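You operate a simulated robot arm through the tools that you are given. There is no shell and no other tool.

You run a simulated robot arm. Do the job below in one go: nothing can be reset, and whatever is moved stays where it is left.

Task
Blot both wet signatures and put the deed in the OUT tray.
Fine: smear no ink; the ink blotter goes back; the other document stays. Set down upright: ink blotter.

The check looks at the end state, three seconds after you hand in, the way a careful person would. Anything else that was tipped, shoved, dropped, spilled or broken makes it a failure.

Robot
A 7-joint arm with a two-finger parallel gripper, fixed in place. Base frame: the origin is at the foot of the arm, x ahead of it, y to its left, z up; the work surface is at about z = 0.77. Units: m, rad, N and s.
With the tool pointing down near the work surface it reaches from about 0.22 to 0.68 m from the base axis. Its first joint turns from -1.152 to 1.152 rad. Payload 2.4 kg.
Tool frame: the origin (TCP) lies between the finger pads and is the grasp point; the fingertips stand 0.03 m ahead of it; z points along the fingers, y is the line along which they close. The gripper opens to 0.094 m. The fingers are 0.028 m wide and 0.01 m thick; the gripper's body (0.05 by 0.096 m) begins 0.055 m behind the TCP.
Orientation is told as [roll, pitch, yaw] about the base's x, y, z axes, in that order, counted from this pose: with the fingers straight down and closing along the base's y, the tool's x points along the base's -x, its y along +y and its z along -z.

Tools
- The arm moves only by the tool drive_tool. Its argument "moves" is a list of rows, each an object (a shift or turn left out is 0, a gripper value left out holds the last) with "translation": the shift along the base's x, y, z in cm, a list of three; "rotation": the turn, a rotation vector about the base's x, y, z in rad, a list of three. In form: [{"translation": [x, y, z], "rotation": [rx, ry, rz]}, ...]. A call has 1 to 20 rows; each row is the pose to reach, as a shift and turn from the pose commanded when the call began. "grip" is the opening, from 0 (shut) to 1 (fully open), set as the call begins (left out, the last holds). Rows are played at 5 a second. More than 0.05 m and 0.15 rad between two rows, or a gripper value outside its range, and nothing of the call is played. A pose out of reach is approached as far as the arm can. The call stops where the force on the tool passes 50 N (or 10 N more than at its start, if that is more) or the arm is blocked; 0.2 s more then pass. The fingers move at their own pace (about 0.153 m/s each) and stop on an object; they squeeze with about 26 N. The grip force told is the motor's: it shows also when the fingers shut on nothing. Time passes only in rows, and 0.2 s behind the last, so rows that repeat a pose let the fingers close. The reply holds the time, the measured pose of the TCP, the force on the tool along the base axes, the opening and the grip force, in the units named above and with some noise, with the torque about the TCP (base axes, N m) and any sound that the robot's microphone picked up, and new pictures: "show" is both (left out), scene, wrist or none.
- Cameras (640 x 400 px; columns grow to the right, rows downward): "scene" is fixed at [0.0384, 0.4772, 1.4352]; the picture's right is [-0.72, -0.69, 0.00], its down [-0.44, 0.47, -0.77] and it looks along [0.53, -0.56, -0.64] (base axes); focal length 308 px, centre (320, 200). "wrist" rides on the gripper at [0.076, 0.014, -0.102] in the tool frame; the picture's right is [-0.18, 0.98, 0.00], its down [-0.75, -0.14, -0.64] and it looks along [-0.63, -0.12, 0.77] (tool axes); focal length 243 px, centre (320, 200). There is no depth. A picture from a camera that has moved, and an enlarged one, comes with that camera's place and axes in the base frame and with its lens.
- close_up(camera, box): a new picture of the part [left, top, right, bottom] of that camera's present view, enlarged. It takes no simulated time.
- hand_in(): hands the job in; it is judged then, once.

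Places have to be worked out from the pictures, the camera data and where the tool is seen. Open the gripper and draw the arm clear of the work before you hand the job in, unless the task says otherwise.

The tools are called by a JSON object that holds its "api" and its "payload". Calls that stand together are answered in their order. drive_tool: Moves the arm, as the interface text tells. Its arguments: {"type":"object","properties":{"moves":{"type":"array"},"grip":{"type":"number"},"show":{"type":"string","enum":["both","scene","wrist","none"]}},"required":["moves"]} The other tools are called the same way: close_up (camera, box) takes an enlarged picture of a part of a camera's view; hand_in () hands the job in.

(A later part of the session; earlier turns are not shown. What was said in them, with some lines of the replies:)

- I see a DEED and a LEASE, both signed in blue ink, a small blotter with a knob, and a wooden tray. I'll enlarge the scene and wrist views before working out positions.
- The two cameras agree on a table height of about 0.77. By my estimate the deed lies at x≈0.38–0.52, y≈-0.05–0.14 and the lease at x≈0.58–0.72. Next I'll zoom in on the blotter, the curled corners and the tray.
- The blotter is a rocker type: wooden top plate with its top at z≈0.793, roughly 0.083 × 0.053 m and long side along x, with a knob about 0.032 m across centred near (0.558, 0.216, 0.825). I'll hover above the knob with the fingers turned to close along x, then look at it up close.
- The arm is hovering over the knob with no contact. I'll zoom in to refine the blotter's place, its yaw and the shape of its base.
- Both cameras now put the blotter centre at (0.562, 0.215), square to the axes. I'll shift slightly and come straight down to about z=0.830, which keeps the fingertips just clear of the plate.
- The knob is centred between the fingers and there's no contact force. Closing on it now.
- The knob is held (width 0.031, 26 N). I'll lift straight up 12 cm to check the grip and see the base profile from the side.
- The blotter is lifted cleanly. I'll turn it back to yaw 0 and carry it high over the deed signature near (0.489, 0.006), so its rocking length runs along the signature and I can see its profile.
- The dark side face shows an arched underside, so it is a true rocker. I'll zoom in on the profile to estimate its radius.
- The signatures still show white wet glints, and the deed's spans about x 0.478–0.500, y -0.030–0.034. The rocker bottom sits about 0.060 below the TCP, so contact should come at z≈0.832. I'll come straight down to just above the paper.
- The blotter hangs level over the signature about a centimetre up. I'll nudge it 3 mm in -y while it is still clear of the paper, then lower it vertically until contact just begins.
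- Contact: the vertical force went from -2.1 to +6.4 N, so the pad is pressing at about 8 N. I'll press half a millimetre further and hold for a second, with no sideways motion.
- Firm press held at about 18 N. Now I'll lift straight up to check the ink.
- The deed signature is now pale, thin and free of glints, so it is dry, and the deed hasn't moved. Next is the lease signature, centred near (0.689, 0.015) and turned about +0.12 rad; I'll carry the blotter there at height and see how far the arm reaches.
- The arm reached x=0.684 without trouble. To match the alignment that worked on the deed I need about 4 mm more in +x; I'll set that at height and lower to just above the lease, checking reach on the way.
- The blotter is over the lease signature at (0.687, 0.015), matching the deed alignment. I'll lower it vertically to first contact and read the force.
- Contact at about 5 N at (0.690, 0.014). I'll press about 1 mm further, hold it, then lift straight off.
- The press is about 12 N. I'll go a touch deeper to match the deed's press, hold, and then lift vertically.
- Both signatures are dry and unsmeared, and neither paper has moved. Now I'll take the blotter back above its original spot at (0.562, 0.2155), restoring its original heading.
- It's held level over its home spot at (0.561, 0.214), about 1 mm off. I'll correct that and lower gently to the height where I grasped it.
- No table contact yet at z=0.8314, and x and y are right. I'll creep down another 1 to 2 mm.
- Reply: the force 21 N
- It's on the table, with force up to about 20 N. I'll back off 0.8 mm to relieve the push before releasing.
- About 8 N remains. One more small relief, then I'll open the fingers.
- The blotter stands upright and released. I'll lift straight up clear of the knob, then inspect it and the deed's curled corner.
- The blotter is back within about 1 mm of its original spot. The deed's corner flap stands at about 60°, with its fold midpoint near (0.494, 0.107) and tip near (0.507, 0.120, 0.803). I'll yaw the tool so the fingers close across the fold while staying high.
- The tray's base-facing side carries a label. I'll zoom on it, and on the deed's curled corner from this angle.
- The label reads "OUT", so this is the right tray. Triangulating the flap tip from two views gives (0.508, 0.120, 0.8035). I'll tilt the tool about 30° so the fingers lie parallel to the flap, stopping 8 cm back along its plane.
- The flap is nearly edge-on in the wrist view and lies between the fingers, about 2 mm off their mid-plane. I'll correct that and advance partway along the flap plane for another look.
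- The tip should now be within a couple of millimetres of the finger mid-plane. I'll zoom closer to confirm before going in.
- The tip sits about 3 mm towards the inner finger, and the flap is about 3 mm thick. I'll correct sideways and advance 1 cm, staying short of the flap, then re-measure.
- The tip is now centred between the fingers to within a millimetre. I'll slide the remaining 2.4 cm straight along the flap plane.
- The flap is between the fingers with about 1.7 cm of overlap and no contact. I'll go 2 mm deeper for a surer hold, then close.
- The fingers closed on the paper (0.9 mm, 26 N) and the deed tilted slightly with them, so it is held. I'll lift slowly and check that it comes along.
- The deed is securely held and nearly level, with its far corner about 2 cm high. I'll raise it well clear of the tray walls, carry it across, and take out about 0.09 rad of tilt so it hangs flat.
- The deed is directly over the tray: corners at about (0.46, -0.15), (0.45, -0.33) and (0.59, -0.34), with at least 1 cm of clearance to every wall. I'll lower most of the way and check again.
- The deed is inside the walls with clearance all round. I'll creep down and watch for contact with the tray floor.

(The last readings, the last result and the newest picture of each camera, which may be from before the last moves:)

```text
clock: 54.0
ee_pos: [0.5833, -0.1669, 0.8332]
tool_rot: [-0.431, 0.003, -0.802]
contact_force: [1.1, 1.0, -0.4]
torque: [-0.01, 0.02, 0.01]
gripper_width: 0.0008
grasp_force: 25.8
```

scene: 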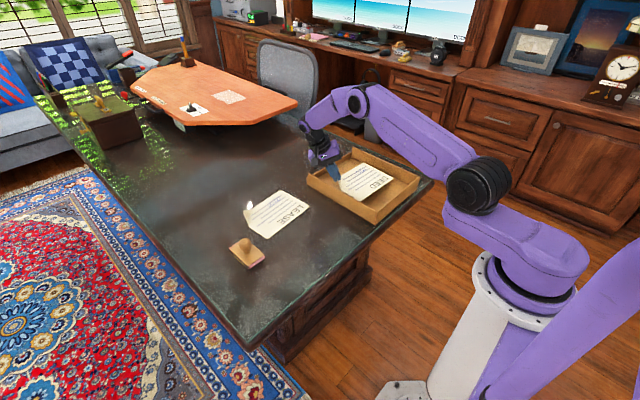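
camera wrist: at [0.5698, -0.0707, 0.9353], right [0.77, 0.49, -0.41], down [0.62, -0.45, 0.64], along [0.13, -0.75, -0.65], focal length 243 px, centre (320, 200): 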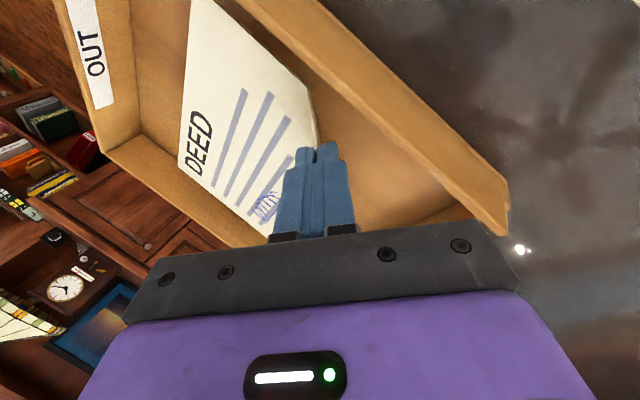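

{"api": "drive_tool", "payload": {"moves": [{"translation": [0, 0, -0.3]}, {"translation": [0, 0, -0.5]}, {"translation": [0, 0, -0.5]}], "show": "scene"}}

{"api": "close_up", "payload": {"camera": "scene", "box": [318, 130, 414, 210]}}

```text
clock: 54.8
ee_pos: [0.5819, -0.1669, 0.8286]
tool_rot: [-0.431, 0.001, -0.802]
contact_force: [-0.2, 0.3, 0.2]
torque: [-0.01, -0.01, -0.01]
gripper_width: 0.0011
grasp_force: 25.9
```

scene: 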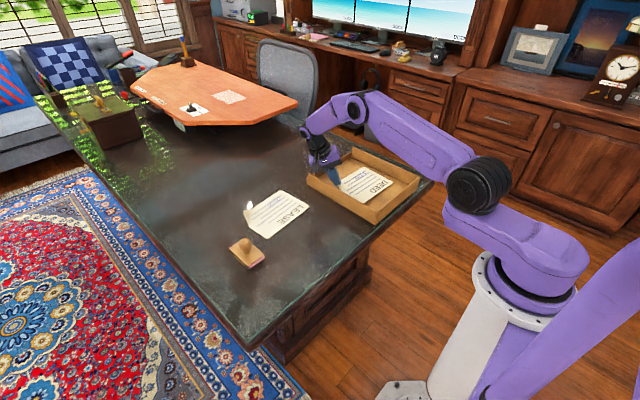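

```text
5.00 times, centred on (366, 170) of scene
camera zoom: at [0.0384, 0.4772, 1.4352], right [-0.72, -0.69, 0.0], down [-0.44, 0.47, -0.77], along [0.53, -0.56, -0.64], focal length 1542 px, centre (90, 350)
```

zoom: 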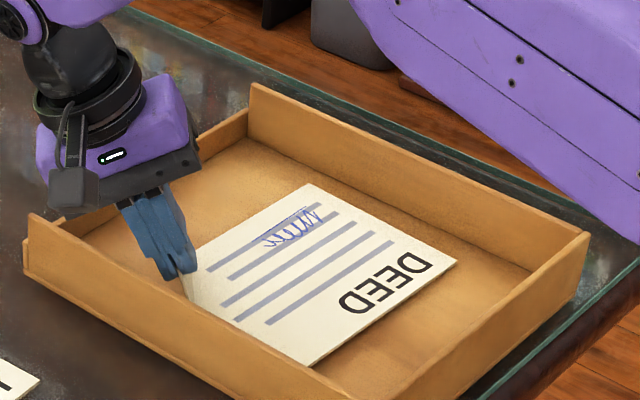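

Still no contact and the deed is just above the floor. Continuing in 2 mm steps.

{"api": "drive_tool", "payload": {"moves": [{"translation": [0, 0, -0.2]}, {"translation": [0, 0, -0.3]}, {"translation": [0, 0, -0.3]}], "show": "none"}}

```text
clock: 55.6
ee_pos: [0.5831, -0.1655, 0.8259]
tool_rot: [-0.43, 0.002, -0.804]
contact_force: [0.5, -0.6, 0.4]
torque: [-0.03, 0.06, -0.02]
gripper_width: 0.0008
grasp_force: 26.5
```

{"api": "drive_tool", "payload": {"moves": [{"translation": [0, 0, -0.1]}, {"translation": [0, 0, -0.2]}, {"translation": [0, 0, -0.2]}], "show": "both"}}

{"api": "close_up", "payload": {"camera": "scene", "box": [318, 130, 414, 210]}}

{"api": "close_up", "payload": {"camera": "wrist", "box": [170, 60, 410, 230]}}

```text
clock: 56.4
ee_pos: [0.5807, -0.1672, 0.8244]
tool_rot: [-0.43, 0.0, -0.802]
contact_force: [0.5, 0.3, 1.4]
torque: [-0.11, 0.05, 0.03]
gripper_width: 0.0007
grasp_force: 25.9
camera wrist: at [0.5688, -0.0723, 0.9111], right [0.77, 0.49, -0.41], down [0.63, -0.45, 0.64], along [0.13, -0.75, -0.65], focal length 243 px, centre (320, 200)
```

scene: 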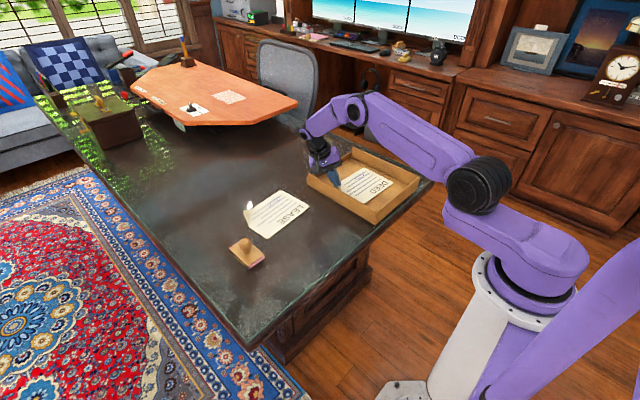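
wrist: 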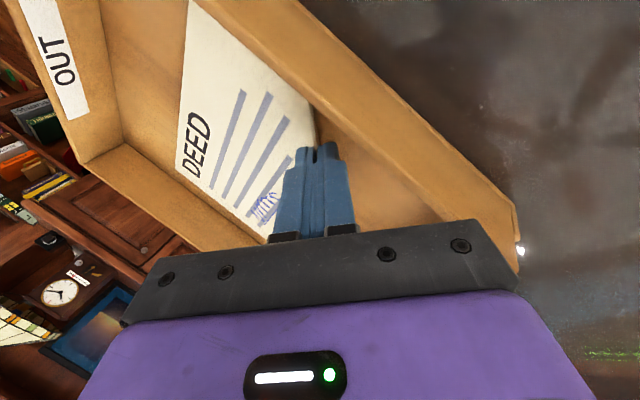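

```text
5.00 times, centred on (366, 170) of scene
camera zoom: at [0.0384, 0.4772, 1.4352], right [-0.72, -0.69, 0.0], down [-0.44, 0.47, -0.77], along [0.53, -0.56, -0.64], focal length 1542 px, centre (90, 350)
```

zoom: 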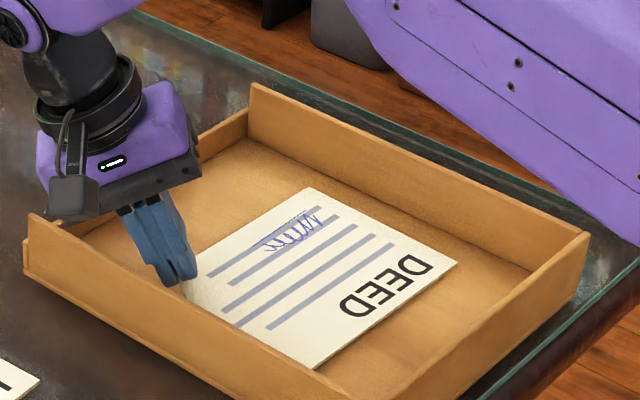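

```text
2.35 times, centred on (290, 145) of wrist
camera zoom: at [0.5688, -0.0723, 0.9111], right [0.77, 0.49, -0.41], down [0.63, -0.45, 0.64], along [0.13, -0.75, -0.65], focal length 571 px, centre (391, 329)
```

zoom: 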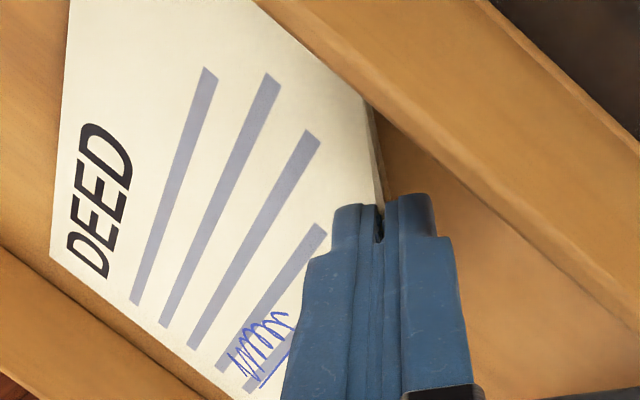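

A light touch of about 1.5 N on the floor, and the deed lies flat in the tray. I'll open the fingers only a little to release the flap without hitting the floor.

{"api": "drive_tool", "payload": {"moves": [{"translation": [0, 0, 0]}, {"translation": [0, 0, 0]}, {"translation": [0, 0, 0]}], "grip": 0.25, "show": "both"}}

{"api": "close_up", "payload": {"camera": "scene", "box": [318, 130, 414, 210]}}

{"api": "close_up", "payload": {"camera": "wrist", "box": [260, 90, 380, 200]}}

```text
clock: 57.2
ee_pos: [0.5826, -0.1651, 0.8231]
tool_rot: [-0.43, 0.001, -0.803]
contact_force: [-0.4, 0.5, -1.1]
torque: [0.02, 0.01, 0.02]
gripper_width: 0.0235
grasp_force: 0.1
camera wrist: at [0.5688, -0.0722, 0.9112], right [0.77, 0.49, -0.41], down [0.62, -0.45, 0.64], along [0.13, -0.75, -0.65], focal length 243 px, centre (320, 200)
```

scene: 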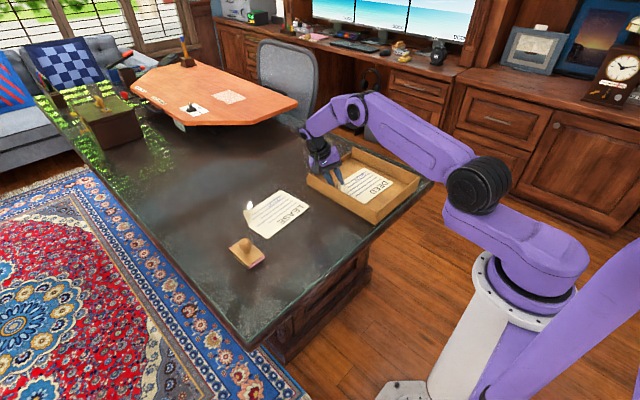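
wrist: 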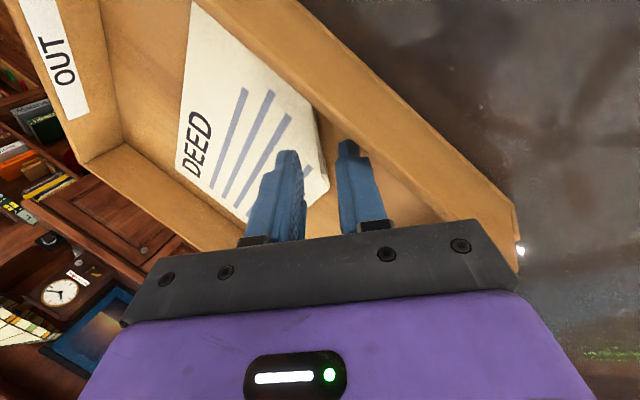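

```text
5.00 times, centred on (366, 170) of scene
camera zoom: at [0.0384, 0.4772, 1.4352], right [-0.72, -0.69, 0.0], down [-0.44, 0.47, -0.77], along [0.53, -0.56, -0.64], focal length 1542 px, centre (90, 350)
```

zoom: 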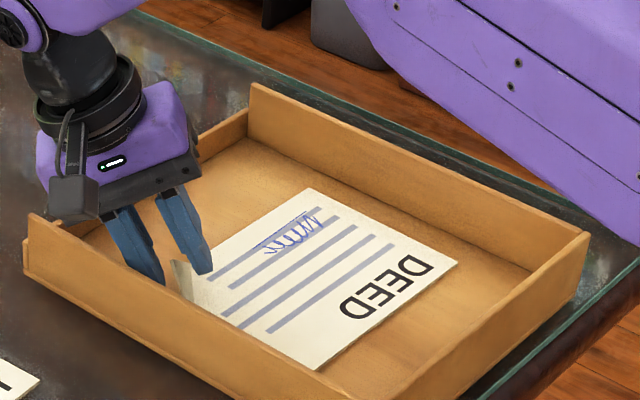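

```text
3.64 times, centred on (320, 145) of wrist
camera zoom: at [0.5688, -0.0722, 0.9112], right [0.77, 0.49, -0.41], down [0.62, -0.45, 0.64], along [0.13, -0.75, -0.65], focal length 882 px, centre (320, 400)
```

zoom: 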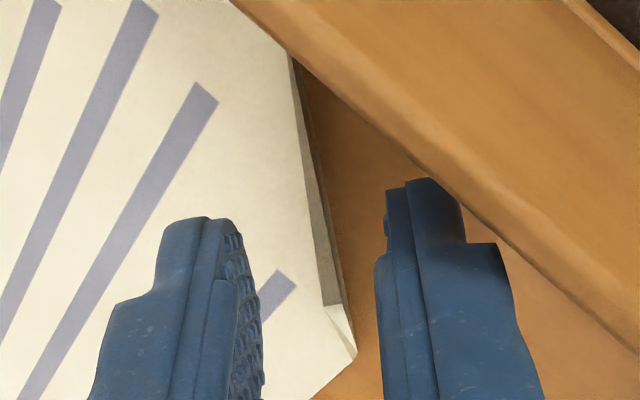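

The deed is released and lying flat in the tray. I'll withdraw along the flap direction and then straight up.

{"api": "drive_tool", "payload": {"moves": [{"translation": [0.3, 0.29, 0.91]}, {"translation": [0.75, 0.72, 2.27]}, {"translation": [1.2, 1.15, 3.64]}, {"translation": [1.5, 1.44, 5.0]}, {"translation": [1.5, 1.44, 8.0]}, {"translation": [1.5, 1.44, 12.0]}, {"translation": [1.5, 1.44, 16.0]}, {"translation": [1.5, 1.44, 16.0]}], "show": "both"}}

{"api": "close_up", "payload": {"camera": "scene", "box": [222, 120, 446, 280]}}

```text
clock: 59.0
ee_pos: [0.5955, -0.1518, 0.9803]
tool_rot: [-0.432, 0.001, -0.802]
contact_force: [-0.8, -0.2, -0.4]
torque: [0.01, 0.02, 0.0]
gripper_width: 0.0235
grasp_force: 0.1
camera wrist: at [0.5823, -0.057, 1.0684], right [0.77, 0.49, -0.41], down [0.63, -0.45, 0.64], along [0.13, -0.75, -0.65], focal length 243 px, centre (320, 200)
```

scene: 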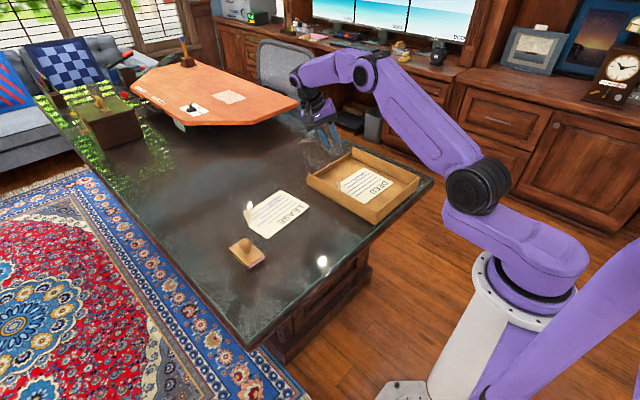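
wrist: 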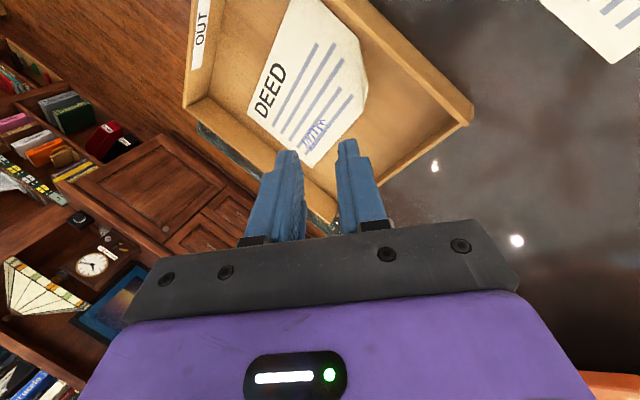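

```text
2.50 times, centred on (334, 200) of scene
camera zoom: at [0.0384, 0.4772, 1.4352], right [-0.72, -0.69, 0.0], down [-0.44, 0.47, -0.77], along [0.53, -0.56, -0.64], focal length 771 px, centre (285, 200)
```

zoom: 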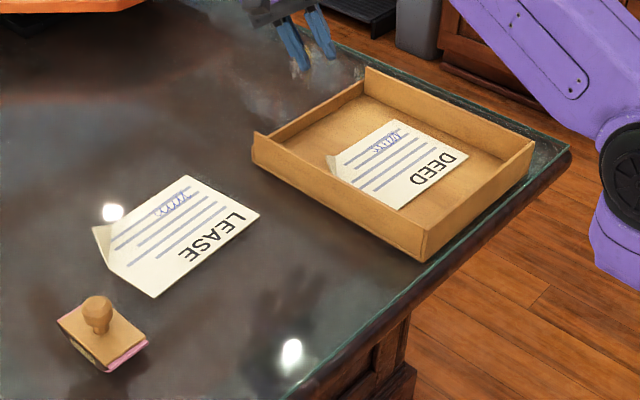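

The deed is in the OUT tray, and the lease and blotter are where they started. I'll straighten the tool, open the gripper fully and draw the arm up and clear, then make a final check.

{"api": "drive_tool", "payload": {"moves": [{"translation": [-1.0, 1.0, 2.5], "rotation": [0.06, -0.062, 0]}, {"translation": [-2.5, 2.5, 5.0], "rotation": [0.12, -0.124, 0]}, {"translation": [-4.5, 4.0, 7.5], "rotation": [0.18, -0.187, 0]}, {"translation": [-6.5, 6.0, 9.5], "rotation": [0.24, -0.249, 0]}, {"translation": [-8.5, 8.0, 11.0], "rotation": [0.297, -0.31, 0]}, {"translation": [-11.0, 10.0, 12.0], "rotation": [0.297, -0.31, 0]}, {"translation": [-13.0, 12.0, 12.5], "rotation": [0.297, -0.31, 0]}, {"translation": [-13.0, 12.0, 12.5], "rotation": [0.297, -0.31, 0]}], "grip": 1, "show": "both"}}

{"api": "close_up", "payload": {"camera": "scene", "box": [222, 180, 318, 270]}}

{"api": "close_up", "payload": {"camera": "scene", "box": [300, 140, 428, 225]}}

```text
clock: 60.8
ee_pos: [0.4682, -0.0322, 1.1102]
tool_rot: [-0.002, 0.0, -0.8]
contact_force: [0.5, -0.2, 0.6]
torque: [0.0, -0.01, -0.01]
gripper_width: 0.0939
grasp_force: 0.1
camera wrist: at [0.4265, 0.0332, 1.2129], right [0.83, 0.55, 0.0], down [0.42, -0.64, 0.64], along [0.35, -0.54, -0.77], focal length 243 px, centre (320, 200)
```

scene: 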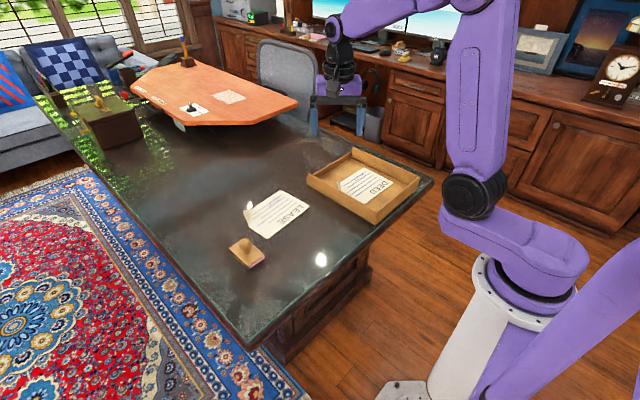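
wrist: 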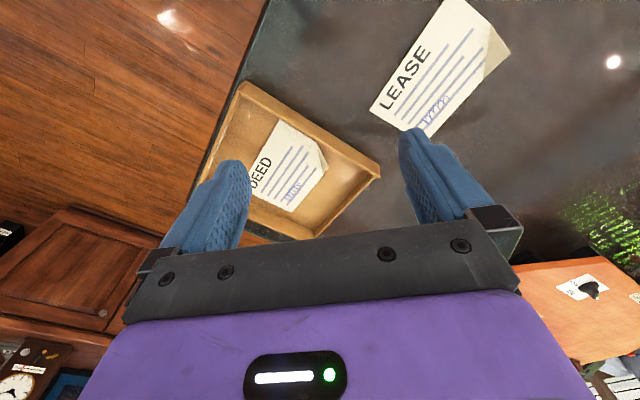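

```text
4.44 times, centred on (270, 225) of scene
camera zoom: at [0.0384, 0.4772, 1.4352], right [-0.72, -0.69, 0.0], down [-0.44, 0.47, -0.77], along [0.53, -0.56, -0.64], focal length 1370 px, centre (542, 89)
```

zoom: 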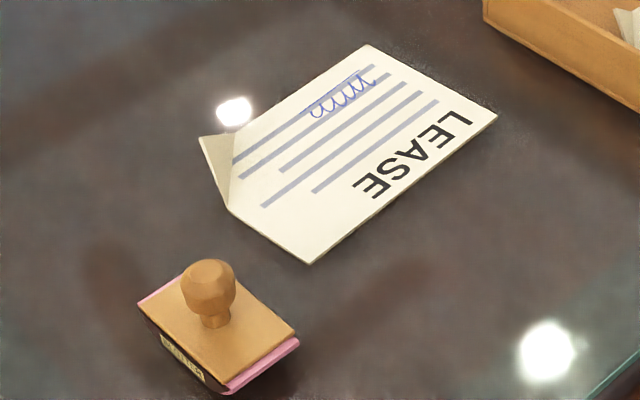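

```text
4.71 times, centred on (364, 182) of scene
camera zoom: at [0.0384, 0.4772, 1.4352], right [-0.72, -0.69, 0.0], down [-0.44, 0.47, -0.77], along [0.53, -0.56, -0.64], focal length 1451 px, centre (113, 282)
```

zoom: 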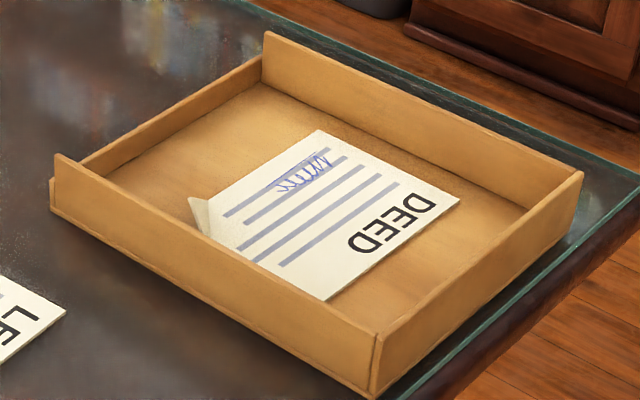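

The final pictures show everything in place:
- **Signatures:** both are dry and unsmeared.
- **Deed:** it lies flat in the OUT tray.
- **Lease:** it has not moved.
- **Blotter:** it stands upright on its original spot.
- **Arm:** it is clear with the gripper open.

I'm handing in.

{"api": "hand_in", "payload": {}}

```text
The job is handed in.
```

The job is done and handed in: both signatures are blotted and the deed is in the OUT tray. I haven't seen the check's result; this is what the last pictures before hand-in showed:

- **Signatures:** the ink on the deed and the lease is dry, with no smears. I pressed each one straight down at about 18 N and lifted straight off.
- **Deed:** it lies flat in the tray, clear of the walls. I carried it by its curled corner.
- **Lease:** it has not moved.
- **Blotter:** it stands upright within about 1 mm of where it started.
- **Arm:** it is raised clear of the desk with the gripper fully open.
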